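You operate a simulated robot arm through the tools that you are given. There is no shell and no other tool. Be economical: measure what you need, move in short steps, check, and stop when the job is done.

Carry out the task below with a simulated two-armed robot. There is one attempt and no reset: what you move stays moved.

TASK
Put the 2 mm nozzle block from the middle deck of the kit trolley on top of the brown sample carton there and the 3 mm nozzle block on the bottom deck of the kit trolley. Take the white filter from the tooling bench top and leave it on the shelf under the tooling bench. Do these in any order. Set down upright: nozzle block, white filter.

It is judged by the outcome, as a careful person would: the job done as asked, and still so three seconds after it is handed in. It fails if anything else is knocked over, pushed out of place, dropped, spilled or broken.

THE ROBOT
Two 7-joint arms with fingered hands on one trunk, on a base that drives. Base frame: it is fixed to the floor where the robot stands at the start and does not move with it; the origin is under the middle of the robot, x ahead of it, y to its left, z up; the surface under the hand at the start is at about z = 86. Lengths are in cm, angles in degrees, forces in N, time in s.
The left shoulder is at the start at [4.4, 17.6, 125.1], the right one opposite. With the tool pointing down near the work surface each hand reaches from about 10 to 80 cm from the robot's upright axis, wherever it stands, measured 20 degrees to its own side. Places, roughly: bottom deck of the kit trolley [60, -10, 20]; shelf under the tooling bench [-120, 250, 20]; white filter [-100, 275, 100]. Payload 4 kg a hand.
The TCP of each hand is the grasp point between the finger pads, 2.6 cm short of the fingertips. In the tool frame z runs along the fingers and y along their closing line. The gripper opens to 13.2 cm. The gripper's body begins 7.3 cm behind the TCP. The gripper is a hand of 3 fingers: y runs from the thumb to the fingers, the wrist lies at [0, 0, -22.4] in the tool frame, and closing takes about 1.5 s.
Orientation is that of the tool frame in the base frame, as a unit quaternion [w, x, y, z]. With the fingers straight down and closing along the base's y, the tool's x points along the base's -x, its y along +y and its z along -z.

THE INTERFACE
- The arms move only by the tool send_rows. It takes "left_series", "right_series" or both (then of equal length, played together; a hand with none holds still); each is a list of rows, each a list of 6 numbers: the shift along the base's x, y, z in cm, then the turn, a rotation vector about the base's x, y, z in degrees. In form: [[x, y, z, wx, wy, wz], ...]. A call has 1 to 20 rows; each row shifts and turns the commanded pose from where the row before left it. "left_gripper" and "right_gripper" are, for a hand that has rows, the gripper command, from -1 (shut) to 1 (fully open), values between in proportion, set as the call begins (left out, the last holds). A row lasts 0.2 s, in which the tool goes at most 5 cm and 8.6 degrees; a call with a longer step from one row to the next is refused whole, and so is a gripper value outside its range. A pose out of reach is approached as far as the arm can. The call stops where the force on the tool passes 40 N (or 10 N more than at its start, if that is more) or the arm is blocked; 0.2 s more then pass. Each finger travels about 7.2 cm/s and halts on what it meets, pressing with about 32 N; the grip force reading is that of the motor and also rises with nothing between the fingers. The clock runs only during rows and for 0.2 s after the last one: add rows that do not move to give the fingers time. It gives the time, the measured TCP pose, the force on the tool (base axes), the opening and the grip force at its end, in the units of the frame above (readings bear some noise), with the torque about the TCP (base axes, N m) and any sound that the robot's microphone picked up.
- Cameras (640 x 400 px; columns grow to the right, rows downward): "scene" is now at [9.83, -2.4, 143.8]; the picture's right is [0.14, -0.99, -0.02], its down [-0.90, -0.12, -0.42] and it looks along [0.41, 0.08, -0.91] (base axes); focal length 261 px, centre (320, 200). "left" rides on the left gripper at [-6.1, 0.3, -9.2] in its tool frame; the picture's right is [-0.05, -1.00, 0.00], its down [0.83, -0.04, -0.55] and it looks along [0.55, -0.03, 0.83] (tool axes); focal length 230 px, centre (320, 200). "right" rides on the right gripper at [6.2, 0.3, -9.2] in its tool frame; the picture's right is [-0.05, 1.00, 0.00], its down [-0.83, -0.04, -0.56] and it looks along [-0.55, -0.03, 0.83] (tool axes); focal length 230 px, centre (320, 200). There is no depth. A picture from a camera that has moved, and an enlarged one, comes with that camera's place and axes in the base frame and with its lens. The place of the scene camera against the robot may be out by one fixed shift of up to 2.5 cm in any direction.
- capture(camera): a new picture of that camera. It takes no simulated time.
- slide_trunk(by): slides the trunk up (or, below 0, down) by that many cm; the arms and the scene camera ride with it, the base frame stays. It gives what a move gives, with no picture.
- base_move(legs): drives the robot by 1 to 6 legs, each [ahead, left, turn to the left] in cm, cm and degrees, along the robot's own axes; the way and the turn of a leg run together, so that a leg with both is an arc; at most 150 cm and 180 degrees a leg. The arms and the cameras ride along, it lands a little off, and it stops where it bumps. It gives what a move gives.
- finger_targets(finger1, finger2, thumb_bend, hand): sets how far each is bent, from 0 (flat) to 1 (curled in); at 0.3 the hand is open as for a grip, at 0.7 the pads meet at the TCP. One left out holds its place. A second passes; each finger stops where it meets its share of the squeeze, and holds until it gets a number again. A gripper value or a shape takes the hand back. It gives what a move gives, with no picture; readings hold the bend of each and the force on the fingers (four entries, about 0 where the hand has none), thumb and palm.
- hand_shape(shape, hand): the hand has 3 fingers and takes this shape, open, in about a second: jaw (thumb against the fingers, like two jaws); tri (thumb and two fingers); tip (a fingertip pinch); poke (one finger out to press); point (the index stretched); flat (the hand flat); cup (the hand cupped); fist (a fist). The gripper value then closes the fingers along that shape, each until it touches; the sizes above hold for jaw. It gives what a move gives, with no picture.
- head_to(pan, tilt): turns the head with the scene camera to pan (to the left, within 86 degrees either way) and tilt (down, from -29 to 69), counted from straight ahead of the robot. It gives what a move gives.
- close_up(camera, box): a new picture of the part [left, top, right, bottom] of that camera's present view, enlarged. It takes no simulated time.
- hand_in(): hands the job in; it is judged then, once.

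Go step by step. Nothing tells you exact positions but the pictures and the camera data: compare them with the known pose of the tool, close in by small moves and look again before you grip or let go. The budget is 165 turns and 118 pictures, counting those below and the enlarged ones. Unless the task says otherwise, let go and move clear before handing in, and close with one line.

The tools are called after "Emit:" as a command line: name --argument value ..., lists and objects as JSON in quotes. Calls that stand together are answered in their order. send_rows: Moves the arms, as the interface text tells. Its arguments: {"type":"object","properties":{"left_series":{"type":"array"},"left_gripper":{"type":"number"},"right_series":{"type":"array"},"right_gripper":{"type":"number"}},"required":[]} The other tools are called the same way: slide_trunk (by) slides the trunk up or down; hand_shape (shape, hand) gives the hand a shape; finger_targets (finger1, finger2, thumb_bend, hand) moves the fingers one by one; base_move (legs) drives the base; head_to (pan, tilt) turns the head that bears the scene camera; capture (camera) takes a picture; close_up (camera, box) takes an enlarged picture of a part of a camera's view; hand_in () hands the job in.

At the start:

```text
time: 0.0
left_ee_pos: [32.97, 15.96, 82.29]
left_tool_rot: [0.009, 0.042, 0.991, 0.125]
left_contact_force: [33.8, -74.8, -10.7]
left_torque: [2.77, 1.53, -1.67]
left_opening: 13.19
left_gripper_force: 0.1
left_shape: jaw
left_bend: [0.31, 0.31, 0.3]
left_finger forces: [57.0, 37.5, 0.0, 0.0, 0.0, 0.0]
right_ee_pos: [44.04, -22.29, 89.31]
right_tool_rot: [-0.002, 0.0, 1.0, 0.004]
right_contact_force: [0.8, -0.6, 0.0]
right_torque: [0.0, -0.02, 0.03]
right_opening: 13.2
right_gripper_force: 0.0
right_shape: jaw
right_bend: [0.3, 0.3, 0.3]
right_finger forces: [0.1, 0.1, 0.0, 0.0, 0.0, 0.0]
trunk travel left (down, up): [-27.9, 18.2]
robot x, y, heading: [0.1, 0.22, -0.1]
head pan, tilt: [8.0, 60.3]
```

scene: 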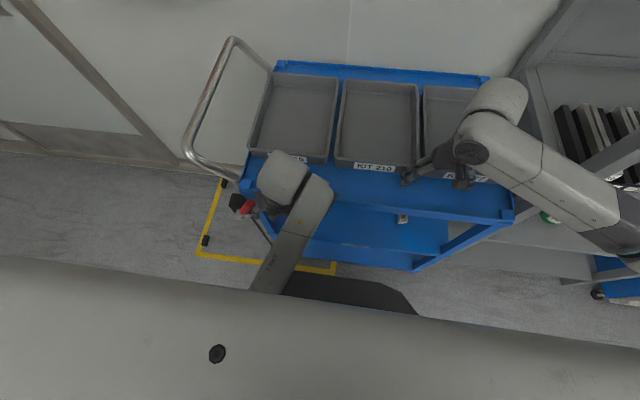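
right: 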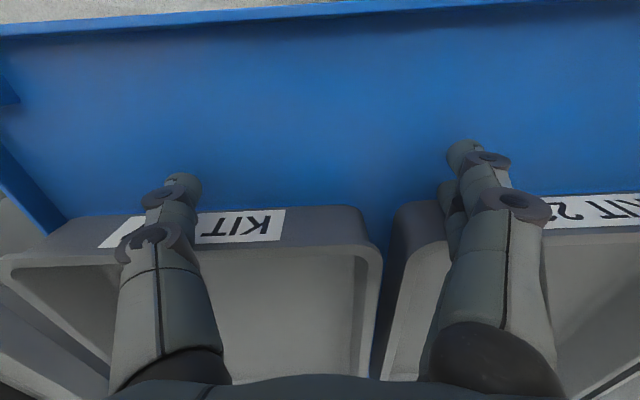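
left: 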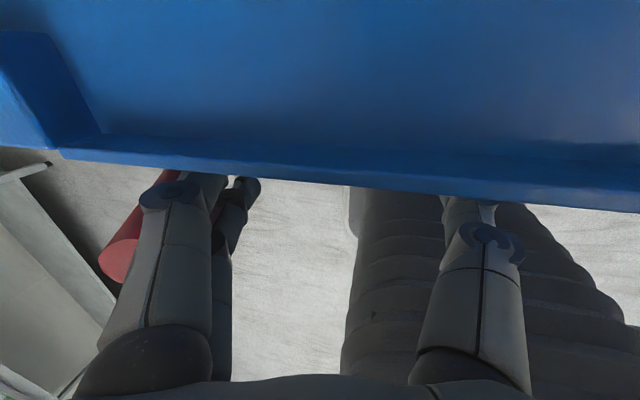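

The left hand starts pressed against something near the trolley's edge (red item by the fingers); the right hand hovers over the bins. I'll look closer before moving anything.

Emit:
close_up --camera "scene" --box '[180, 130, 360, 280]'

Emit:
close_up --camera "left" --box '[60, 120, 380, 320]'

```text
2.67 times, centred on (270, 205) of scene
camera zoom: at [9.83, -2.4, 143.8], right [0.14, -0.99, -0.02], down [-0.9, -0.12, -0.42], along [0.41, 0.08, -0.91], focal length 696 px, centre (453, 187)
```

zoom: 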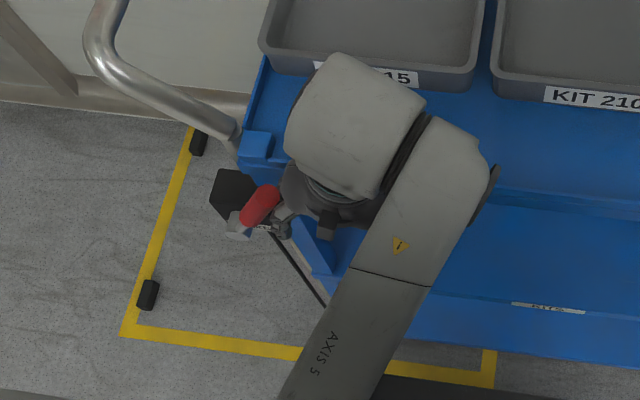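

```text
2.00 times, centred on (220, 220) of left
camera zoom: at [38.79, 13.35, 91.49], right [-0.03, -0.97, -0.25], down [-0.85, -0.11, 0.52], along [-0.53, 0.22, -0.82], focal length 460 px, centre (520, 160)
```

zoom: 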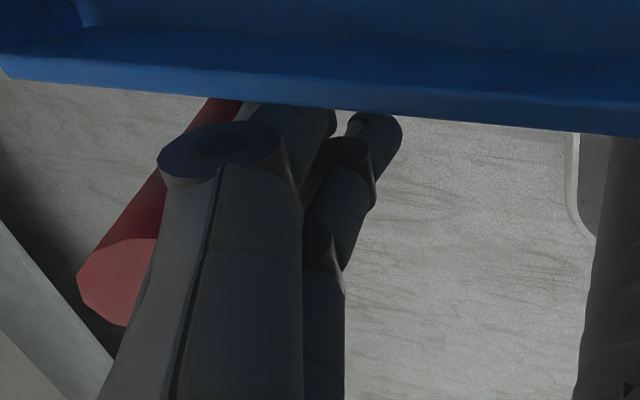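

The left fingers are pushing sideways against the red handle beside the trolley. I'll back off in −y (the direction it pushes me), a little at a time.

Emit:
send_rows --left_series '[[0, -0.5, 0, 0, 0, 0], [0, -0.5, 0, 0, 0, 0], [0, -0.5, 0, 0, 0, 0]]'

Emit:
capture --camera "left"

```text
time: 0.8
left_ee_pos: [33.13, 16.18, 81.83]
left_tool_rot: [0.017, 0.062, 0.988, 0.144]
left_contact_force: [-16.7, -64.6, -16.3]
left_torque: [2.26, -0.62, 0.6]
left_opening: 13.2
left_gripper_force: 0.2
left_shape: jaw
left_bend: [0.31, 0.31, 0.3]
left_finger forces: [28.1, 48.9, 0.0, 0.0, 0.0, 0.0]
right_ee_pos: [43.54, -22.65, 89.68]
right_tool_rot: [0.001, 0.004, 1.0, 0.001]
right_contact_force: [0.1, 0.7, 0.5]
right_torque: [-0.02, -0.03, -0.02]
right_opening: 13.21
right_gripper_force: 0.0
right_shape: jaw
right_bend: [0.3, 0.3, 0.3]
right_finger forces: [0.1, 0.0, 0.1, 0.0, 0.1, 0.0]
trunk travel left (down, up): [-27.9, 18.2]
robot x, y, heading: [0.04, -0.15, -0.5]
head pan, tilt: [8.0, 60.3]
stopped in row 3 (left hand): the force on the tool passed its limit at 99 N (the readings are from after the stop); the commanded pose is now the measured one
```

```text
112 pictures are left
camera left: at [38.6, 12.92, 90.96], right [-0.07, -0.96, -0.28], down [-0.86, -0.09, 0.51], along [-0.51, 0.28, -0.81], focal length 230 px, centre (320, 200)
```

left: 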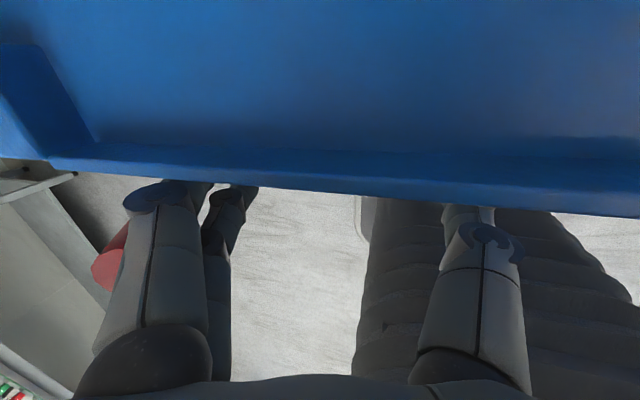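

The contact is on the outer side of the two fingers, about 5 cm above the TCP. The commanded pose is now reset to the measured one, so I'll test a small −y step again.

Emit:
send_rows --left_series '[[0, 0, 0, 0, 0, 0], [0, -0.3, 0, 0, 0, 0]]'

Emit:
capture --camera "scene"

```text
time: 1.3
left_ee_pos: [33.09, 16.07, 81.65]
left_tool_rot: [0.017, 0.068, 0.987, 0.143]
left_contact_force: [-14.9, -51.4, -18.4]
left_torque: [1.59, -0.58, 0.63]
left_opening: 13.18
left_gripper_force: 0.1
left_shape: jaw
left_bend: [0.31, 0.31, 0.3]
left_finger forces: [17.4, 44.4, 0.1, 0.0, 0.0, 0.1]
right_ee_pos: [43.5, -22.7, 89.69]
right_tool_rot: [0.001, 0.004, 1.0, 0.001]
right_contact_force: [-0.5, -0.2, -0.7]
right_torque: [0.01, -0.05, -0.03]
right_opening: 13.18
right_gripper_force: 0.1
right_shape: jaw
right_bend: [0.3, 0.3, 0.3]
right_finger forces: [0.0, 0.1, 0.0, 0.0, 0.0, 0.0]
trunk travel left (down, up): [-27.9, 18.2]
robot x, y, heading: [-0.11, -0.1, -0.5]
head pan, tilt: [8.0, 60.3]
stopped in row 2 (left hand): the force on the tool passed its limit at 84 N (the readings are from after the stop); the commanded pose is now the measured one
```

```text
111 pictures are left
camera scene: at [9.04, -2.22, 143.87], right [0.13, -0.99, -0.02], down [-0.9, -0.11, -0.42], along [0.42, 0.07, -0.91], focal length 261 px, centre (320, 200)
```

scene: 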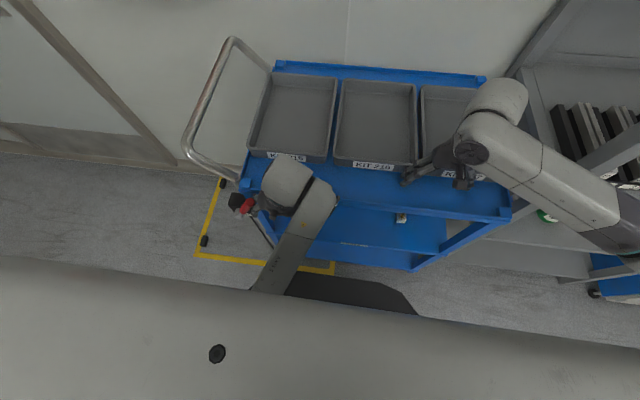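

Force falls after each stop, but it isn't clear what I'm touching. Closer look from above.

Emit:
close_up --camera "scene" --box '[220, 160, 300, 210]'

Emit:
close_up --camera "left" --box '[60, 150, 300, 300]'

```text
8.00 times, centred on (260, 185) of scene
camera zoom: at [9.04, -2.22, 143.87], right [0.13, -0.99, -0.02], down [-0.9, -0.11, -0.42], along [0.42, 0.07, -0.91], focal length 2089 px, centre (800, 320)
```

zoom: 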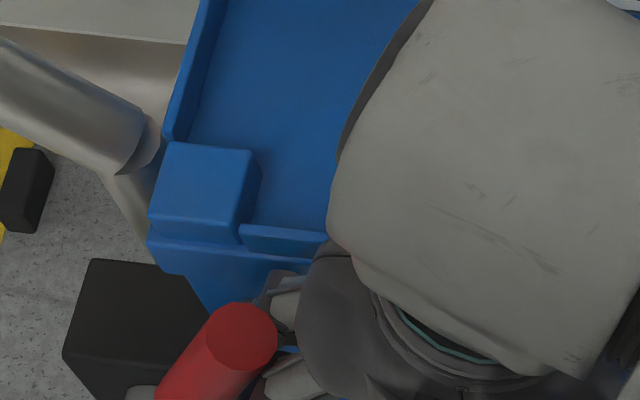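

```text
2.67 times, centred on (180, 225) of left
camera zoom: at [38.63, 12.81, 90.78], right [-0.08, -0.96, -0.29], down [-0.86, -0.08, 0.51], along [-0.51, 0.28, -0.81], focal length 614 px, centre (693, 133)
```

zoom: 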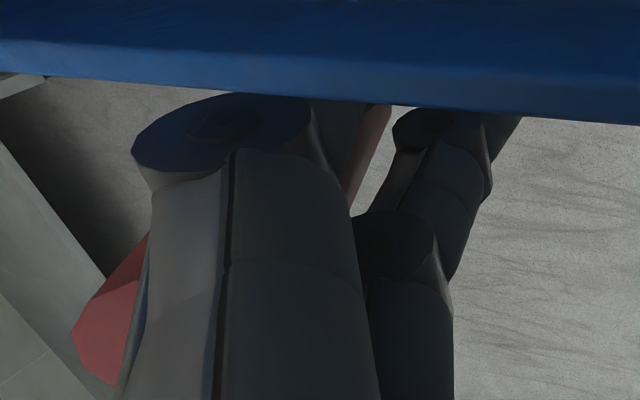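

The red lever lies along the outer side of the fingers. I'll try backing off in −x and −y with very small steps.

Emit:
send_rows --left_series '[[-0.2, -0.1, 0, 0, 0, 0], [-0.2, -0.1, 0, 0, 0, 0], [-0.3, -0.2, 0, 0, 0, 0]]'

```text
time: 1.7
left_ee_pos: [33.26, 16.17, 81.58]
left_tool_rot: [0.02, 0.071, 0.986, 0.148]
left_contact_force: [-13.7, -51.0, -10.7]
left_torque: [1.8, -0.6, 0.75]
left_opening: 13.17
left_gripper_force: 0.1
left_shape: jaw
left_bend: [0.31, 0.31, 0.3]
left_finger forces: [4.7, 47.9, 0.0, 0.0, 0.1, 0.0]
right_ee_pos: [43.35, -22.78, 89.83]
right_tool_rot: [0.001, 0.004, 1.0, 0.001]
right_contact_force: [-0.3, 0.4, 0.1]
right_torque: [-0.02, 0.0, -0.02]
right_opening: 13.19
right_gripper_force: 0.0
right_shape: jaw
right_bend: [0.3, 0.3, 0.3]
right_finger forces: [0.0, 0.0, 0.1, 0.0, 0.0, 0.1]
trunk travel left (down, up): [-27.9, 18.2]
robot x, y, heading: [0.06, -0.31, -0.5]
head pan, tilt: [8.0, 60.3]
stopped in row 2 (left hand): the force on the tool passed its limit at 71 N (the readings are from after the stop); the commanded pose is now the measured one
```

Lever is on the outer side, so curling the fingers inward should free them without moving the arm.

Emit:
finger_targets --hand "left" --finger1 0.6 --finger2 0.6

Emit:
capture --camera "left"

```text
time: 2.7
left_ee_pos: [33.23, 16.76, 81.68]
left_tool_rot: [0.019, 0.066, 0.986, 0.151]
left_contact_force: [-6.4, -23.0, -7.0]
left_torque: [1.05, -0.39, 0.29]
left_opening: 8.47
left_gripper_force: 12.5
left_shape: fingers
left_bend: [0.6, 0.6, 0.3]
left_finger forces: [0.0, 24.3, 0.1, 0.0, 0.0, 0.0]
right_ee_pos: [43.59, -22.5, 89.65]
right_tool_rot: [0.0, 0.005, 1.0, 0.001]
right_contact_force: [0.6, 0.2, 0.7]
right_torque: [-0.02, 0.0, -0.01]
right_opening: 13.16
right_gripper_force: 0.0
right_shape: jaw
right_bend: [0.3, 0.3, 0.3]
right_finger forces: [0.0, 0.0, 0.0, 0.1, 0.0, 0.0]
trunk travel left (down, up): [-27.9, 18.2]
robot x, y, heading: [0.06, -0.22, -0.3]
head pan, tilt: [8.0, 60.3]
```

```text
108 pictures are left
camera left: at [38.79, 13.52, 90.72], right [-0.07, -0.95, -0.3], down [-0.86, -0.09, 0.5], along [-0.51, 0.29, -0.81], focal length 230 px, centre (320, 200)
```

left: 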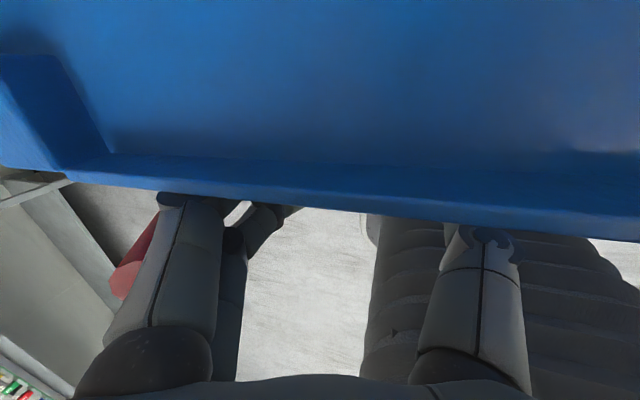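

That works: force fell to 24 N. Now draw the hand away in −y.

Emit:
send_rows --left_series '[[0, -0.5, 0, 0, 0, 0], [0, -0.5, 0, 0, 0, 0], [0, -0.5, 0, 0, 0, 0], [0, -0.5, 0, 0, 0, 0]]'

```text
time: 3.2
left_ee_pos: [33.35, 16.92, 81.61]
left_tool_rot: [0.021, 0.068, 0.985, 0.159]
left_contact_force: [-16.3, -28.9, -7.6]
left_torque: [1.51, -0.92, 0.67]
left_opening: 8.49
left_gripper_force: 16.2
left_shape: fingers
left_bend: [0.6, 0.6, 0.3]
left_finger forces: [0.0, 33.8, 0.0, 0.0, 0.0, 0.1]
right_ee_pos: [43.5, -22.66, 89.85]
right_tool_rot: [0.0, 0.003, 1.0, 0.0]
right_contact_force: [-0.1, -0.2, 0.4]
right_torque: [-0.03, -0.03, 0.03]
right_opening: 13.21
right_gripper_force: 0.0
right_shape: jaw
right_bend: [0.3, 0.3, 0.3]
right_finger forces: [0.0, 0.0, 0.0, 0.0, 0.0, 0.1]
trunk travel left (down, up): [-27.9, 18.2]
robot x, y, heading: [0.1, -0.33, -0.5]
head pan, tilt: [8.0, 60.3]
stopped in row 2 (left hand): the force on the tool passed its limit at 42 N (the readings are from after the stop); the commanded pose is now the measured one
```

Moving −y raises the force, so the reading suggests I'm caught the other way. A tiny +y test will settle it.

Emit:
send_rows --left_series '[[0, 0.2, 0, 0, 0, 0], [0, 0.3, 0, 0, 0, 0]]'

```text
time: 3.5
left_ee_pos: [33.24, 17.13, 81.6]
left_tool_rot: [0.02, 0.072, 0.984, 0.161]
left_contact_force: [-18.4, -31.3, -5.0]
left_torque: [1.59, -1.05, 0.7]
left_opening: 8.51
left_gripper_force: 17.0
left_shape: fingers
left_bend: [0.6, 0.6, 0.3]
left_finger forces: [0.1, 34.4, 0.1, 0.0, 0.0, 0.0]
right_ee_pos: [43.39, -22.91, 89.63]
right_tool_rot: [0.0, 0.004, 1.0, 0.0]
right_contact_force: [0.6, 0.0, -0.3]
right_torque: [0.0, -0.02, 0.04]
right_opening: 13.19
right_gripper_force: 0.1
right_shape: jaw
right_bend: [0.3, 0.3, 0.3]
right_finger forces: [0.0, 0.0, 0.1, 0.1, 0.0, 0.0]
trunk travel left (down, up): [-27.9, 18.2]
robot x, y, heading: [-0.26, -0.93, -0.6]
head pan, tilt: [8.0, 60.3]
stopped in row 1 (left hand): the force on the tool passed its limit at 50 N (the readings are from after the stop); the commanded pose is now the measured one
```

Force rises whichever way I go, so the arm is being squeezed against the lever. Curling the fingers further gives clearance with no arm motion.

Emit:
finger_targets --hand "left" --finger1 0.95 --finger2 0.95

Emit:
capture --camera "left"

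Emit:
close_up --camera "scene" --box '[200, 130, 360, 230]'

```text
time: 4.5
left_ee_pos: [33.45, 17.45, 81.67]
left_tool_rot: [0.022, 0.07, 0.984, 0.162]
left_contact_force: [-1.2, -4.0, -1.4]
left_torque: [0.15, -0.07, 0.05]
left_opening: 5.28
left_gripper_force: 2.1
left_shape: fingers
left_bend: [0.95, 0.95, 0.3]
left_finger forces: [0.0, 4.5, 0.0, 0.0, 0.0, 0.0]
right_ee_pos: [43.56, -22.62, 89.84]
right_tool_rot: [0.0, 0.003, 1.0, -0.001]
right_contact_force: [0.1, -0.4, -0.4]
right_torque: [-0.03, -0.02, -0.01]
right_opening: 13.2
right_gripper_force: 0.1
right_shape: jaw
right_bend: [0.3, 0.3, 0.3]
right_finger forces: [0.0, 0.1, 0.0, 0.0, 0.1, 0.0]
trunk travel left (down, up): [-27.9, 18.2]
robot x, y, heading: [-0.14, -0.21, -0.4]
head pan, tilt: [8.0, 60.3]
```

```text
107 pictures are left
camera left: at [38.91, 13.94, 90.57], right [-0.08, -0.94, -0.32], down [-0.86, -0.1, 0.5], along [-0.5, 0.31, -0.81], focal length 230 px, centre (320, 200)
```

left: 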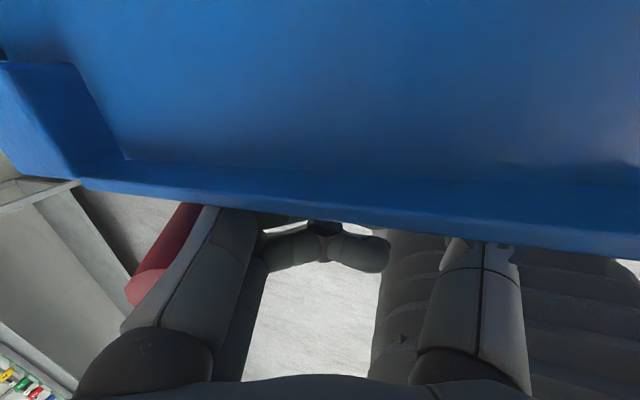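

```text
4.00 times, centred on (280, 180) of scene
camera zoom: at [9.16, -1.91, 143.85], right [0.13, -0.99, -0.01], down [-0.9, -0.11, -0.42], along [0.41, 0.07, -0.91], focal length 1044 px, centre (480, 280)
```

zoom: 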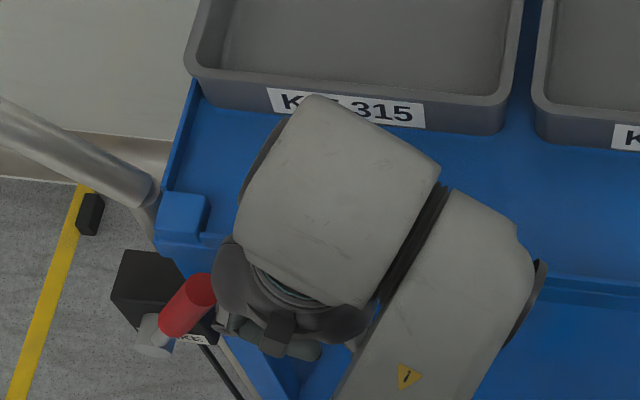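

Nearly free now (4 N). Move −y and then up, clear of the trolley edge.

Emit:
send_rows --left_series '[[0, -0.5, 0, 0, 0, 0], [0, -1, 0, 0, 0, 0], [0, -1, 0, 0, 0, 0], [0, -1, 0, 0, 0, 0], [0, -1, 0, 0, 0, 0]]'

```text
time: 5.7
left_ee_pos: [34.4, 18.48, 81.29]
left_tool_rot: [0.037, 0.083, 0.969, 0.231]
left_contact_force: [-8.9, -27.8, -5.8]
left_torque: [1.47, -0.56, 0.48]
left_opening: 5.29
left_gripper_force: 16.6
left_shape: fingers
left_bend: [0.95, 0.95, 0.3]
left_finger forces: [4.8, 28.5, 0.0, 0.1, 0.0, 0.0]
right_ee_pos: [43.52, -22.85, 89.79]
right_tool_rot: [0.0, 0.004, 1.0, 0.0]
right_contact_force: [-0.8, 0.8, 0.0]
right_torque: [-0.02, -0.03, -0.04]
right_opening: 13.21
right_gripper_force: 0.1
right_shape: jaw
right_bend: [0.3, 0.3, 0.3]
right_finger forces: [0.1, 0.0, 0.0, 0.0, 0.1, 0.0]
trunk travel left (down, up): [-27.9, 18.2]
robot x, y, heading: [0.02, -0.69, -0.3]
head pan, tilt: [8.0, 60.3]
stopped in row 5 (left hand): the arm was blocked; the commanded pose is now the measured one
```

The hand rolls instead of translating. I'll try straight up, which runs along the lever, and raise the right hand clear of the bins at the same time.

Emit:
send_rows --left_series '[[0, 0, 0.5, 0, 0, 0], [0, 0, 0.5, 0, 0, 0], [0, 0, 1, 0, 0, 0], [0, 0, 1, 0, 0, 0]]' --right_series '[[0, 0, 1, 0, 0, 0], [0, 0, 2, 0, 0, 0], [0, 0, 3, 0, 0, 0], [0, 0, 3, 0, 0, 0]]'

Emit:
capture --camera "scene"

```text
time: 6.0
left_ee_pos: [34.52, 18.49, 81.36]
left_tool_rot: [0.036, 0.088, 0.968, 0.233]
left_contact_force: [-11.1, -27.7, -4.6]
left_torque: [1.54, -0.64, 0.55]
left_opening: 5.29
left_gripper_force: 17.4
left_shape: fingers
left_bend: [0.95, 0.95, 0.3]
left_finger forces: [5.9, 28.7, 0.1, 0.0, 0.1, 0.0]
right_ee_pos: [43.25, -23.04, 89.98]
right_tool_rot: [0.0, 0.006, 1.0, 0.0]
right_contact_force: [-0.6, -0.9, 0.0]
right_torque: [-0.03, -0.01, -0.01]
right_opening: 13.19
right_gripper_force: 0.0
right_shape: jaw
right_bend: [0.3, 0.3, 0.3]
right_finger forces: [0.1, 0.0, 0.0, 0.1, 0.0, 0.1]
trunk travel left (down, up): [-27.9, 18.2]
robot x, y, heading: [-0.5, -0.92, -0.7]
head pan, tilt: [8.0, 60.3]
stopped in row 1 (left hand): the force on the tool passed its limit at 44 N (the readings are from after the stop); the commanded pose is now the measured one
```

```text
105 pictures are left
camera scene: at [8.98, -2.32, 143.86], right [0.13, -0.99, -0.01], down [-0.9, -0.11, -0.42], along [0.42, 0.07, -0.91], focal length 261 px, centre (320, 200)
```

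scene: 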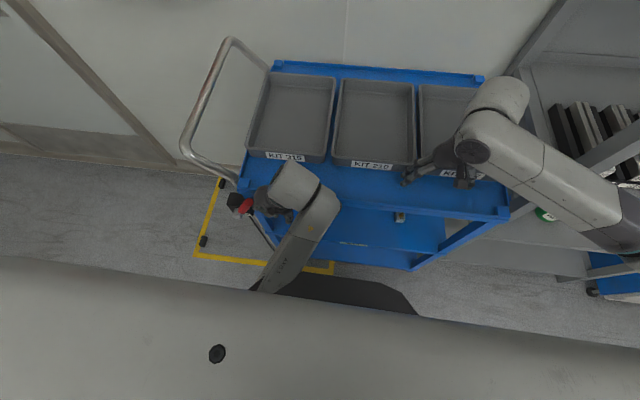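

Emit:
close_up --camera "scene" --box '[216, 170, 336, 245]'

Emit:
capture --camera "left"

```text
5.33 times, centred on (276, 208) of scene
camera zoom: at [8.98, -2.32, 143.86], right [0.13, -0.99, -0.01], down [-0.9, -0.11, -0.42], along [0.42, 0.07, -0.91], focal length 1393 px, centre (555, 160)
```

zoom: 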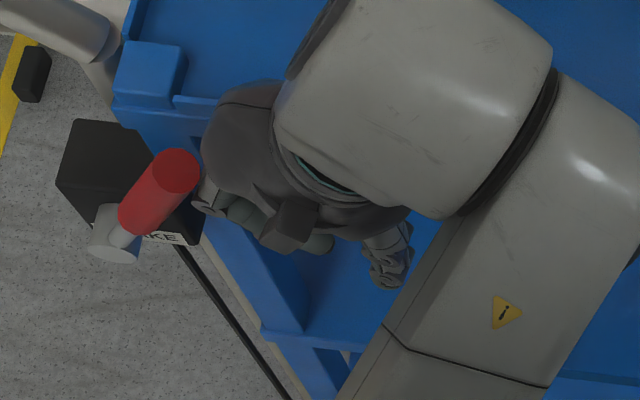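

```text
103 pictures are left
camera left: at [39.45, 13.48, 89.91], right [-0.1, -0.88, -0.46], down [-0.88, -0.13, 0.45], along [-0.46, 0.45, -0.77], focal length 230 px, centre (320, 200)
```

left: 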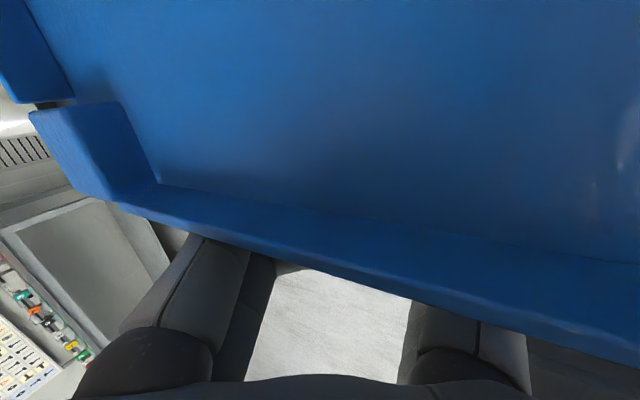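

Label reads "...KE": this is the trolley brake, its grip tip resting against the finger knuckle. The trunk can lift the whole arm without re-solving its posture; try 1.5 cm up and check forces.

Emit:
slide_trunk --by 1.5

Emit:
capture --camera "left"

```text
time: 6.3
left_ee_pos: [34.49, 18.69, 81.33]
left_tool_rot: [0.037, 0.093, 0.966, 0.238]
left_contact_force: [-21.8, -33.8, -5.0]
left_torque: [1.92, -1.07, 0.72]
left_opening: 5.23
left_gripper_force: 27.6
left_shape: fingers
left_bend: [0.95, 0.95, 0.3]
left_finger forces: [19.7, 35.6, 0.1, 0.1, 0.1, 0.1]
right_ee_pos: [43.2, -23.22, 89.99]
right_tool_rot: [0.0, 0.006, 1.0, 0.001]
right_contact_force: [-0.2, 1.0, 0.0]
right_torque: [-0.01, 0.0, -0.02]
right_opening: 13.19
right_gripper_force: 0.0
right_shape: jaw
right_bend: [0.3, 0.3, 0.3]
right_finger forces: [0.1, 0.1, 0.0, 0.0, 0.0, 0.1]
trunk travel left (down, up): [-28.0, 18.2]
robot x, y, heading: [-0.19, -0.64, -0.8]
head pan, tilt: [8.0, 60.3]
stopped: the force on the tool passed its limit at 92 N (the readings are from after the stop); the commanded pose is now the measured one
```

```text
102 pictures are left
camera left: at [39.48, 13.5, 89.83], right [-0.11, -0.88, -0.47], down [-0.88, -0.13, 0.45], along [-0.45, 0.46, -0.76], focal length 230 px, centre (320, 200)
```

left: 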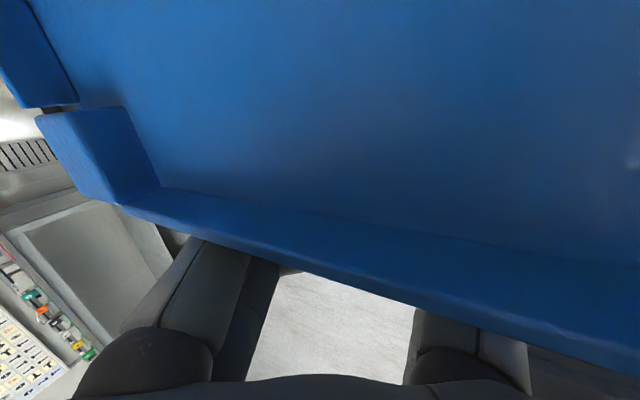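

I'll test undoing the tilt: swing the fingertips −y about the wrist.

Emit:
send_rows --left_series '[[0, -0.8, -0.2, -2, 0, 0], [0, -1.5, -0.4, -4, 0, 0], [0, -1.5, -0.4, -4, 0, 0]]'

```text
time: 6.5
left_ee_pos: [34.44, 18.58, 81.33]
left_tool_rot: [0.038, 0.093, 0.966, 0.238]
left_contact_force: [-20.7, -27.6, -0.5]
left_torque: [1.63, -0.98, 0.71]
left_opening: 5.27
left_gripper_force: 24.2
left_shape: fingers
left_bend: [0.95, 0.95, 0.3]
left_finger forces: [20.1, 30.0, 0.1, 0.1, 0.0, 0.0]
right_ee_pos: [43.18, -23.19, 90.1]
right_tool_rot: [0.0, 0.006, 1.0, 0.0]
right_contact_force: [0.4, 0.0, -1.4]
right_torque: [0.0, 0.0, 0.0]
right_opening: 13.18
right_gripper_force: 0.1
right_shape: jaw
right_bend: [0.3, 0.3, 0.3]
right_finger forces: [0.0, 0.1, 0.0, 0.0, 0.1, 0.0]
trunk travel left (down, up): [-28.0, 18.2]
robot x, y, heading: [-0.42, -0.79, -0.7]
head pan, tilt: [8.0, 60.3]
stopped in row 1 (left hand): the force on the tool passed its limit at 55 N (the readings are from after the stop); the commanded pose is now the measured one
```

I need to see the arm itself. Turn the head to the left arm.

Emit:
head_to --pan 45 --tilt 55

Emit:
capture --camera "scene"

```text
time: 7.6
left_ee_pos: [34.53, 18.75, 81.31]
left_tool_rot: [0.037, 0.093, 0.966, 0.239]
left_contact_force: [-21.7, -34.6, -4.4]
left_torque: [2.06, -1.09, 0.71]
left_opening: 5.24
left_gripper_force: 28.1
left_shape: fingers
left_bend: [0.95, 0.95, 0.3]
left_finger forces: [20.4, 36.3, 0.0, 0.0, 0.0, 0.1]
right_ee_pos: [43.13, -23.26, 89.97]
right_tool_rot: [0.0, 0.006, 1.0, 0.0]
right_contact_force: [0.2, 0.8, 0.3]
right_torque: [-0.01, -0.01, -0.01]
right_opening: 13.2
right_gripper_force: 0.0
right_shape: jaw
right_bend: [0.3, 0.3, 0.3]
right_finger forces: [0.1, 0.0, 0.0, 0.1, 0.0, 0.1]
trunk travel left (down, up): [-28.0, 18.2]
robot x, y, heading: [-0.12, -0.8, -0.7]
head pan, tilt: [45.0, 55.0]
```

```text
101 pictures are left
camera scene: at [7.41, 1.57, 144.68], right [0.7, -0.72, -0.06], down [-0.63, -0.57, -0.52], along [0.34, 0.4, -0.85], focal length 261 px, centre (320, 200)
```

scene: 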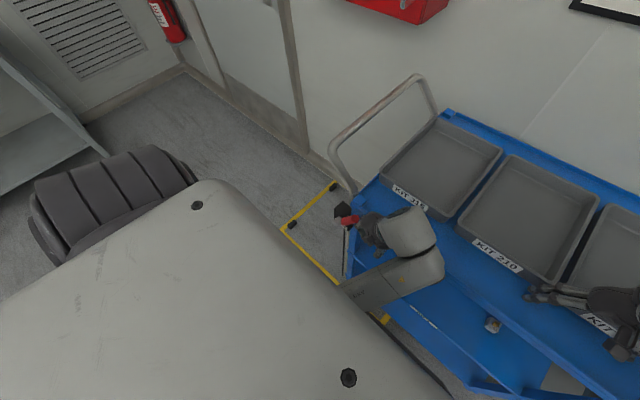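

Raise the right hand well clear first, on its own.

Emit:
send_rows --right_series '[[0, 0, 1, 0, 0, 0], [0, 0, 2, 0, 0, 0], [0, 0, 3, 0, 0, 0], [0, 0, 3, 0, 0, 0], [0, 0, 3, 0, 0, 0]]'

Emit:
close_up --camera "scene" --box '[310, 180, 430, 255]'

```text
time: 8.8
left_ee_pos: [34.53, 18.65, 81.38]
left_tool_rot: [0.038, 0.093, 0.966, 0.239]
left_contact_force: [-21.2, -34.3, -4.8]
left_torque: [1.94, -1.04, 0.78]
left_opening: 5.25
left_gripper_force: 28.5
left_shape: fingers
left_bend: [0.95, 0.95, 0.3]
left_finger forces: [20.3, 35.9, 0.0, 0.0, 0.0, 0.0]
right_ee_pos: [43.05, -23.24, 101.98]
right_tool_rot: [0.0, 0.005, 1.0, 0.0]
right_contact_force: [-0.6, 0.6, -0.8]
right_torque: [0.0, -0.02, 0.01]
right_opening: 13.19
right_gripper_force: 0.1
right_shape: jaw
right_bend: [0.3, 0.3, 0.3]
right_finger forces: [0.0, 0.0, 0.0, 0.0, 0.1, 0.1]
trunk travel left (down, up): [-28.0, 18.2]
robot x, y, heading: [-0.01, -0.48, -0.8]
head pan, tilt: [45.0, 55.0]
```

```text
5.33 times, centred on (370, 218) of scene
camera zoom: at [7.41, 1.6, 144.68], right [0.7, -0.72, -0.06], down [-0.63, -0.57, -0.52], along [0.34, 0.4, -0.85], focal length 1393 px, centre (53, 107)
```

zoom: 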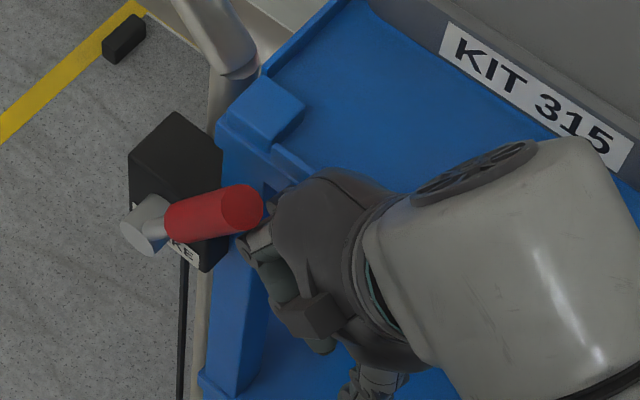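

The grip's tip meets the hand's outer side: the way out is −y. I'll shift the base 2 cm right, carrying the hand with it.

Emit:
base_move --legs '[[0, -2, 0]]'

Emit:
close_up --camera "scene" --box '[310, 180, 430, 255]'

```text
time: 9.6
left_ee_pos: [34.45, 17.08, 81.28]
left_tool_rot: [0.038, 0.091, 0.966, 0.238]
left_contact_force: [-15.4, 3.4, 5.1]
left_torque: [-0.08, -0.69, 0.29]
left_opening: 5.31
left_gripper_force: 8.2
left_shape: fingers
left_bend: [0.95, 0.95, 0.3]
left_finger forces: [16.0, 0.0, 0.0, 0.0, 0.1, 0.0]
right_ee_pos: [43.03, -24.85, 102.12]
right_tool_rot: [0.001, 0.006, 1.0, -0.001]
right_contact_force: [0.0, 0.9, 0.0]
right_torque: [0.02, -0.03, 0.01]
right_opening: 13.23
right_gripper_force: 0.0
right_shape: jaw
right_bend: [0.3, 0.3, 0.3]
right_finger forces: [0.1, 0.0, 0.0, 0.0, 0.0, 0.1]
trunk travel left (down, up): [-28.0, 18.2]
robot x, y, heading: [-0.12, -2.56, -0.6]
head pan, tilt: [45.0, 55.0]
```

```text
5.33 times, centred on (370, 218) of scene
camera zoom: at [7.32, 0.16, 144.68], right [0.7, -0.72, -0.06], down [-0.63, -0.57, -0.52], along [0.34, 0.4, -0.85], focal length 1393 px, centre (53, 107)
```

zoom: 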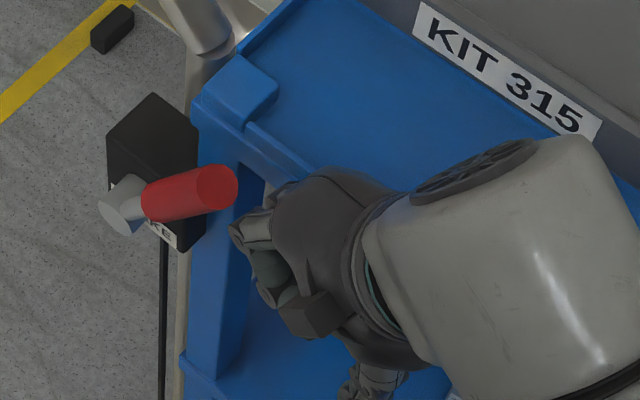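

Lever is free. Remaining 16 N is finger 1 against the trolley's lip; back the base straight away.

Emit:
base_move --legs '[[-8, 0, 0]]'

Emit:
capture --camera "scene"

```text
time: 10.6
left_ee_pos: [26.63, 17.29, 81.26]
left_tool_rot: [0.038, 0.093, 0.966, 0.237]
left_contact_force: [-0.7, 0.4, 0.1]
left_torque: [0.01, -0.04, 0.01]
left_opening: 5.23
left_gripper_force: 0.0
left_shape: fingers
left_bend: [0.95, 0.95, 0.3]
left_finger forces: [0.1, 0.0, 0.0, 0.0, 0.1, 0.0]
right_ee_pos: [35.27, -24.73, 102.03]
right_tool_rot: [0.0, 0.005, 1.0, -0.001]
right_contact_force: [-1.0, 1.2, 1.2]
right_torque: [-0.02, 0.0, 0.02]
right_opening: 13.19
right_gripper_force: 0.2
right_shape: jaw
right_bend: [0.3, 0.3, 0.3]
right_finger forces: [0.0, 0.0, 0.1, 0.0, 0.0, 0.0]
trunk travel left (down, up): [-28.0, 18.2]
robot x, y, heading: [-8.18, -2.27, -0.7]
head pan, tilt: [45.0, 55.0]
```

```text
98 pictures are left
camera scene: at [-0.42, 0.19, 144.65], right [0.7, -0.72, -0.06], down [-0.63, -0.57, -0.52], along [0.34, 0.4, -0.85], focal length 261 px, centre (320, 200)
```

scene: 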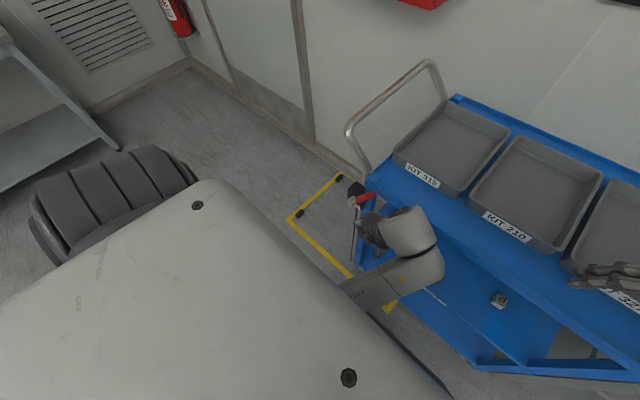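

Free. Straighten the left hand and raise it, then look at the trolley decks.

Emit:
send_rows --left_series '[[-1, -1, 2.5, -5.5, 0.9, 2.2], [-1, -1, 2.5, -5.5, 0.9, 2.2], [0, -1, 2.5, -5.5, 0.9, 2.2], [0, 0, 2.5, -5.5, 0.9, 2.2], [0, 0, 2.5, -5.5, 0.9, 2.2], [0, 0, 2.5, 0, 0, 0], [0, 0, 2.5, 0, 0, 0]]'

Emit:
head_to --pan -5 --tilt 50

Emit:
capture --camera "scene"

```text
time: 11.2
left_ee_pos: [24.94, 21.41, 85.15]
left_tool_rot: [0.028, 0.086, 0.965, 0.247]
left_contact_force: [-0.5, 0.4, 0.1]
left_torque: [0.02, -0.02, 0.02]
left_opening: 5.26
left_gripper_force: 0.1
left_shape: fingers
left_bend: [0.95, 0.95, 0.3]
left_finger forces: [0.0, 0.0, 0.0, 0.0, 0.0, 0.0]
right_ee_pos: [35.12, -24.77, 101.94]
right_tool_rot: [0.0, 0.007, 1.0, -0.001]
right_contact_force: [-0.3, 0.3, -0.7]
right_torque: [-0.02, -0.05, 0.0]
right_opening: 13.19
right_gripper_force: 0.0
right_shape: jaw
right_bend: [0.3, 0.3, 0.3]
right_finger forces: [0.1, 0.0, 0.0, 0.1, 0.0, 0.0]
trunk travel left (down, up): [-28.0, 18.2]
robot x, y, heading: [-8.21, -2.11, -0.5]
head pan, tilt: [45.0, 55.0]
stopped in row 3 (left hand): the arm was blocked; the commanded pose is now the measured one
```

```text
time: 12.4
left_ee_pos: [25.0, 21.49, 85.12]
left_tool_rot: [0.026, 0.087, 0.965, 0.246]
left_contact_force: [1.2, -0.4, -0.5]
left_torque: [-0.01, -0.01, 0.0]
left_opening: 5.26
left_gripper_force: 0.1
left_shape: fingers
left_bend: [0.95, 0.95, 0.3]
left_finger forces: [0.0, 0.0, 0.0, 0.0, 0.0, 0.0]
right_ee_pos: [35.3, -24.75, 102.08]
right_tool_rot: [0.0, 0.006, 1.0, -0.001]
right_contact_force: [-0.7, 0.0, -0.2]
right_torque: [0.0, 0.0, 0.01]
right_opening: 13.17
right_gripper_force: 0.0
right_shape: jaw
right_bend: [0.3, 0.3, 0.3]
right_finger forces: [0.0, 0.0, 0.0, 0.1, 0.0, 0.0]
trunk travel left (down, up): [-28.0, 18.2]
robot x, y, heading: [-8.06, -2.54, -0.6]
head pan, tilt: [-5.0, 50.0]
```

```text
97 pictures are left
camera scene: at [2.29, -5.6, 145.07], right [-0.1, -1.0, 0.01], down [-0.82, 0.08, -0.57], along [0.57, -0.06, -0.82], focal length 261 px, centre (320, 200)
```

scene: 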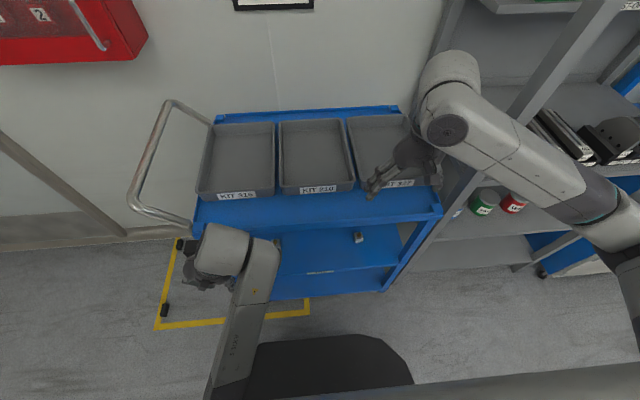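

Nothing touches the left hand now, yet the arm says blocked — it's at an awkward joint limit. Try outward/up pure translation.

Emit:
send_rows --left_series '[[0, 1, 2, 0, 0, 0], [0, 1, 2, 0, 0, 0], [0, 1, 2, 0, 0, 0], [0, 1, 3, 0, 0, 0], [0, 1, 3, 0, 0, 0], [0, 1, 3, 0, 0, 0]]'

Emit:
capture --camera "scene"

```text
time: 13.5
left_ee_pos: [25.34, 29.24, 94.81]
left_tool_rot: [0.023, 0.104, 0.942, 0.32]
left_contact_force: [0.4, 0.1, -0.3]
left_torque: [0.01, 0.0, -0.01]
left_opening: 5.27
left_gripper_force: 0.0
left_shape: fingers
left_bend: [0.95, 0.95, 0.3]
left_finger forces: [0.1, 0.1, 0.0, 0.0, 0.1, 0.1]
right_ee_pos: [35.42, -24.78, 101.95]
right_tool_rot: [0.0, 0.006, 1.0, -0.001]
right_contact_force: [0.3, -0.2, 0.2]
right_torque: [0.05, 0.03, -0.01]
right_opening: 13.2
right_gripper_force: 0.0
right_shape: jaw
right_bend: [0.3, 0.3, 0.3]
right_finger forces: [0.0, 0.0, 0.1, 0.0, 0.0, 0.0]
trunk travel left (down, up): [-28.0, 18.2]
robot x, y, heading: [-8.21, -2.7, -0.6]
head pan, tilt: [-5.0, 50.0]
stopped in row 5 (left hand): the arm was blocked; the commanded pose is now the measured one
```

```text
96 pictures are left
camera scene: at [2.36, -5.61, 145.06], right [-0.1, -1.0, 0.01], down [-0.82, 0.08, -0.57], along [0.57, -0.06, -0.82], focal length 261 px, centre (320, 200)
```

scene: 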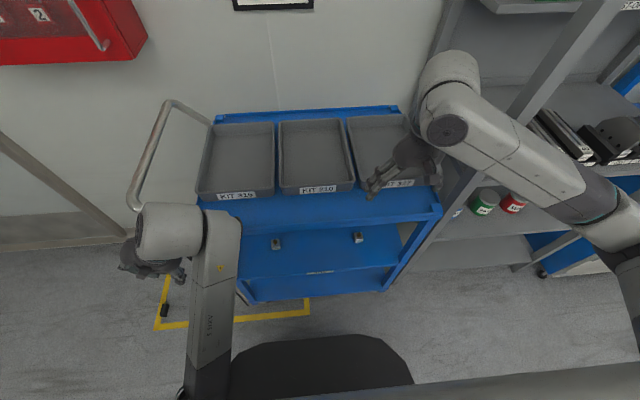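

The forearm swings but the wrist won't un-tilt. One check: pure wrist rotation.

Emit:
send_rows --left_series '[[0, -1.5, -1, -5, 0, 0], [0, -1.5, -1, -5, 0, 0], [0, -1.5, -1, -5, 0, 0], [0, -1.5, -1, -5, 0, 0]]'

```text
time: 14.2
left_ee_pos: [26.07, 30.59, 94.38]
left_tool_rot: [0.042, 0.118, 0.941, 0.313]
left_contact_force: [-0.5, 0.0, 0.0]
left_torque: [-0.01, 0.03, 0.0]
left_opening: 5.27
left_gripper_force: 0.1
left_shape: fingers
left_bend: [0.95, 0.95, 0.3]
left_finger forces: [0.1, 0.1, 0.0, 0.0, 0.0, 0.0]
right_ee_pos: [35.3, -24.72, 102.05]
right_tool_rot: [-0.001, 0.007, 1.0, 0.0]
right_contact_force: [0.1, 0.2, 0.5]
right_torque: [-0.04, -0.03, -0.02]
right_opening: 13.19
right_gripper_force: 0.0
right_shape: jaw
right_bend: [0.3, 0.3, 0.3]
right_finger forces: [0.1, 0.0, 0.1, 0.0, 0.1, 0.1]
trunk travel left (down, up): [-28.0, 18.2]
robot x, y, heading: [-8.44, -2.64, -0.6]
head pan, tilt: [-5.0, 50.0]
stopped in row 3 (left hand): the arm was blocked; the commanded pose is now the measured one
```

The left wrist seems to have a stuck joint, so I'll work with the right hand. Lift and tuck the left hand as far as it goes, then back off to view the lower decks.

Emit:
send_rows --left_series '[[-1, 0, 3, 0, 0, 0], [-1, 0, 3, 0, 0, 0], [-1, 0, 3, 0, 0, 0], [-1, 0, 3, 0, 0, 0], [-1, 0, 3, 0, 0, 0], [-1, 0, 3, 0, 0, 0]]'

Emit:
base_move --legs '[[-35, 0, 0]]'

Emit:
head_to --pan 0 --tilt 45

Emit:
capture --camera "scene"

```text
time: 14.9
left_ee_pos: [23.34, 33.71, 103.04]
left_tool_rot: [0.027, 0.134, 0.911, 0.39]
left_contact_force: [0.1, -0.2, 0.2]
left_torque: [0.01, 0.0, 0.01]
left_opening: 5.27
left_gripper_force: 0.1
left_shape: fingers
left_bend: [0.95, 0.95, 0.3]
left_finger forces: [0.1, 0.0, 0.1, 0.1, 0.0, 0.1]
right_ee_pos: [35.41, -24.7, 101.98]
right_tool_rot: [-0.001, 0.006, 1.0, -0.001]
right_contact_force: [-0.2, 0.1, -0.4]
right_torque: [0.03, -0.02, -0.01]
right_opening: 13.18
right_gripper_force: 0.1
right_shape: jaw
right_bend: [0.3, 0.3, 0.3]
right_finger forces: [0.0, 0.1, 0.1, 0.0, 0.1, 0.0]
trunk travel left (down, up): [-28.0, 18.2]
robot x, y, heading: [-8.17, -2.34, -0.6]
head pan, tilt: [-5.0, 50.0]
stopped in row 3 (left hand): the arm was blocked; the commanded pose is now the measured one
```

```text
time: 17.2
left_ee_pos: [-11.8, 34.17, 103.23]
left_tool_rot: [0.027, 0.134, 0.911, 0.39]
left_contact_force: [0.1, -0.9, 0.5]
left_torque: [-0.03, -0.01, -0.01]
left_opening: 5.28
left_gripper_force: 0.0
left_shape: fingers
left_bend: [0.95, 0.95, 0.3]
left_finger forces: [0.0, 0.0, 0.0, 0.0, 0.0, 0.1]
right_ee_pos: [0.28, -24.41, 102.01]
right_tool_rot: [-0.001, 0.004, 1.0, -0.001]
right_contact_force: [-0.7, -0.4, 0.0]
right_torque: [0.0, -0.02, -0.02]
right_opening: 13.19
right_gripper_force: 0.1
right_shape: jaw
right_bend: [0.3, 0.3, 0.3]
right_finger forces: [0.0, 0.1, 0.0, 0.0, 0.1, 0.0]
trunk travel left (down, up): [-28.0, 18.2]
robot x, y, heading: [-43.14, -2.38, -0.4]
head pan, tilt: [-5.0, 50.0]
```

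```text
time: 17.9
left_ee_pos: [-11.88, 34.21, 103.19]
left_tool_rot: [0.026, 0.135, 0.91, 0.39]
left_contact_force: [-0.1, 0.2, -0.4]
left_torque: [0.0, 0.0, -0.04]
left_opening: 5.28
left_gripper_force: 0.0
left_shape: fingers
left_bend: [0.95, 0.95, 0.3]
left_finger forces: [0.1, 0.0, 0.0, 0.0, 0.0, 0.1]
right_ee_pos: [0.29, -24.37, 102.01]
right_tool_rot: [0.0, 0.005, 1.0, -0.001]
right_contact_force: [-0.6, -0.2, -1.2]
right_torque: [0.03, 0.0, -0.03]
right_opening: 13.17
right_gripper_force: 0.0
right_shape: jaw
right_bend: [0.3, 0.3, 0.3]
right_finger forces: [0.0, 0.1, 0.1, 0.1, 0.0, 0.0]
trunk travel left (down, up): [-28.0, 18.2]
robot x, y, heading: [-43.02, -2.02, -0.4]
head pan, tilt: [0.0, 45.0]
```

```text
95 pictures are left
camera scene: at [-32.32, -4.56, 145.72], right [-0.01, -1.0, 0.0], down [-0.77, 0.01, -0.64], along [0.64, -0.01, -0.77], focal length 261 px, centre (320, 200)
```

scene: 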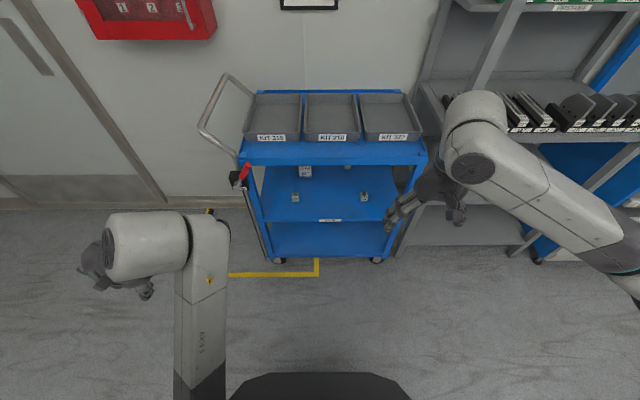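

Lower the trunk for a view between the decks.

Emit:
slide_trunk --by -27

Emit:
head_to --pan 0 --tilt 30

Emit:
close_up --camera "scene" --box '[200, 100, 456, 260]'

```text
time: 20.6
left_ee_pos: [-9.42, 36.3, 68.97]
left_tool_rot: [-0.112, 0.21, 0.877, 0.417]
left_contact_force: [-0.1, -1.2, -0.4]
left_torque: [-0.02, -0.01, -0.01]
left_opening: 5.28
left_gripper_force: 0.1
left_shape: fingers
left_bend: [0.95, 0.95, 0.3]
left_finger forces: [0.1, 0.0, 0.0, 0.0, 0.1, 0.0]
right_ee_pos: [1.3, -24.35, 67.67]
right_tool_rot: [-0.105, 0.005, 0.995, 0.0]
right_contact_force: [0.0, -0.1, 1.3]
right_torque: [-0.02, 0.01, 0.01]
right_opening: 13.17
right_gripper_force: 0.0
right_shape: jaw
right_bend: [0.3, 0.3, 0.3]
right_finger forces: [0.1, 0.0, 0.0, 0.0, 0.1, 0.0]
trunk travel left (down, up): [-1.0, 45.2]
robot x, y, heading: [-43.12, -2.39, -0.6]
head pan, tilt: [0.0, 45.0]
```

```text
time: 21.4
left_ee_pos: [-9.82, 36.1, 67.96]
left_tool_rot: [-0.123, 0.219, 0.874, 0.415]
left_contact_force: [0.2, -0.2, 0.3]
left_torque: [0.0, 0.02, -0.01]
left_opening: 5.27
left_gripper_force: 0.2
left_shape: fingers
left_bend: [0.95, 0.95, 0.3]
left_finger forces: [0.1, 0.0, 0.0, 0.0, 0.0, 0.0]
right_ee_pos: [1.42, -24.36, 66.93]
right_tool_rot: [-0.107, 0.005, 0.994, 0.001]
right_contact_force: [-0.3, -0.2, 0.5]
right_torque: [-0.02, -0.01, 0.0]
right_opening: 13.2
right_gripper_force: 0.1
right_shape: jaw
right_bend: [0.3, 0.3, 0.3]
right_finger forces: [0.0, 0.1, 0.1, 0.0, 0.0, 0.1]
trunk travel left (down, up): [-1.0, 45.2]
robot x, y, heading: [-42.95, -2.16, -0.5]
head pan, tilt: [0.0, 30.0]
```

```text
2.50 times, centred on (328, 180) of scene
camera zoom: at [-11.32, -4.73, 112.95], right [-0.01, -1.0, 0.0], down [-0.84, 0.01, -0.55], along [0.55, 0.0, -0.84], focal length 653 px, centre (300, 250)
```

zoom: 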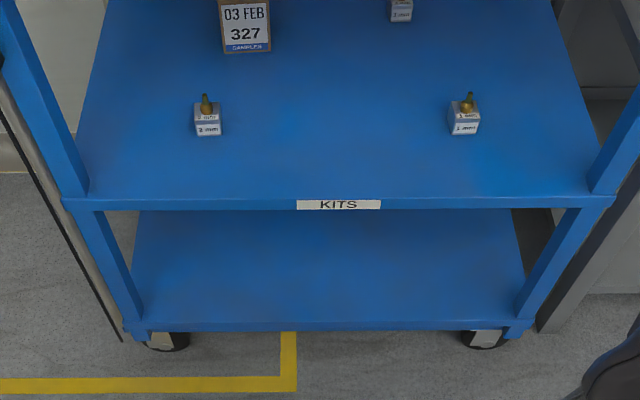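

Emit:
head_to --pan 0 --tilt 12

Emit:
capture --camera "scene"

Emit:
close_up --camera "scene" --box '[210, 140, 430, 278]'

```text
time: 22.2
left_ee_pos: [-10.23, 36.18, 67.26]
left_tool_rot: [-0.134, 0.225, 0.872, 0.414]
left_contact_force: [-0.2, -0.3, 0.4]
left_torque: [-0.02, 0.0, -0.01]
left_opening: 5.25
left_gripper_force: 0.0
left_shape: fingers
left_bend: [0.95, 0.95, 0.3]
left_finger forces: [0.0, 0.0, 0.0, 0.0, 0.0, 0.1]
right_ee_pos: [1.39, -24.23, 66.31]
right_tool_rot: [-0.11, 0.004, 0.994, 0.0]
right_contact_force: [-0.1, -0.5, -0.3]
right_torque: [0.0, -0.04, 0.02]
right_opening: 13.19
right_gripper_force: 0.1
right_shape: jaw
right_bend: [0.3, 0.3, 0.3]
right_finger forces: [0.1, 0.1, 0.0, 0.1, 0.0, 0.0]
trunk travel left (down, up): [-1.0, 45.2]
robot x, y, heading: [-43.18, -2.18, -0.2]
head pan, tilt: [0.0, 12.0]
```

```text
93 pictures are left
camera scene: at [-9.43, -4.75, 114.88], right [-0.01, -1.0, 0.0], down [-0.63, 0.01, -0.77], along [0.77, -0.01, -0.63], focal length 261 px, centre (320, 200)
```

scene: 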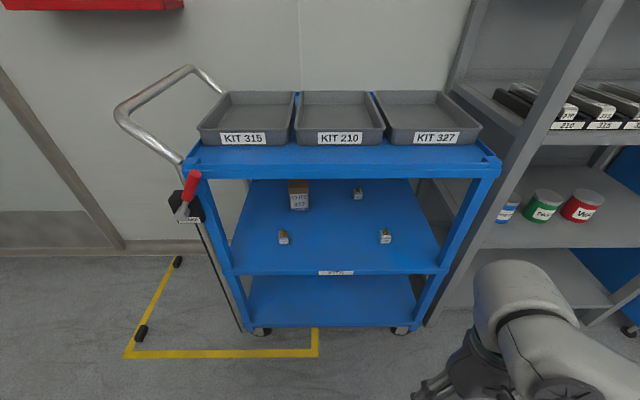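

```text
2.90 times, centred on (320, 209) of scene
camera zoom: at [-9.43, -4.75, 114.88], right [-0.01, -1.0, 0.0], down [-0.63, 0.01, -0.77], along [0.77, -0.01, -0.63], focal length 757 px, centre (320, 174)
```

zoom: 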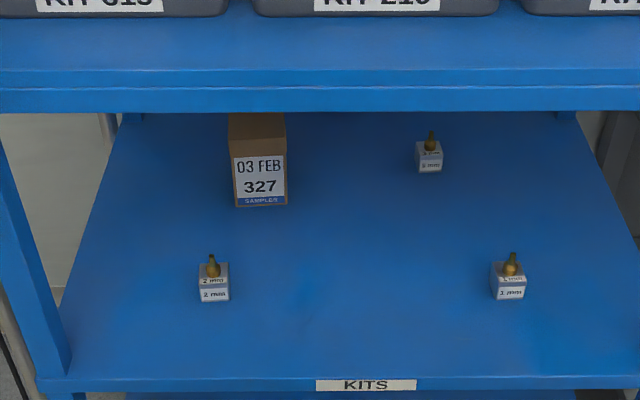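

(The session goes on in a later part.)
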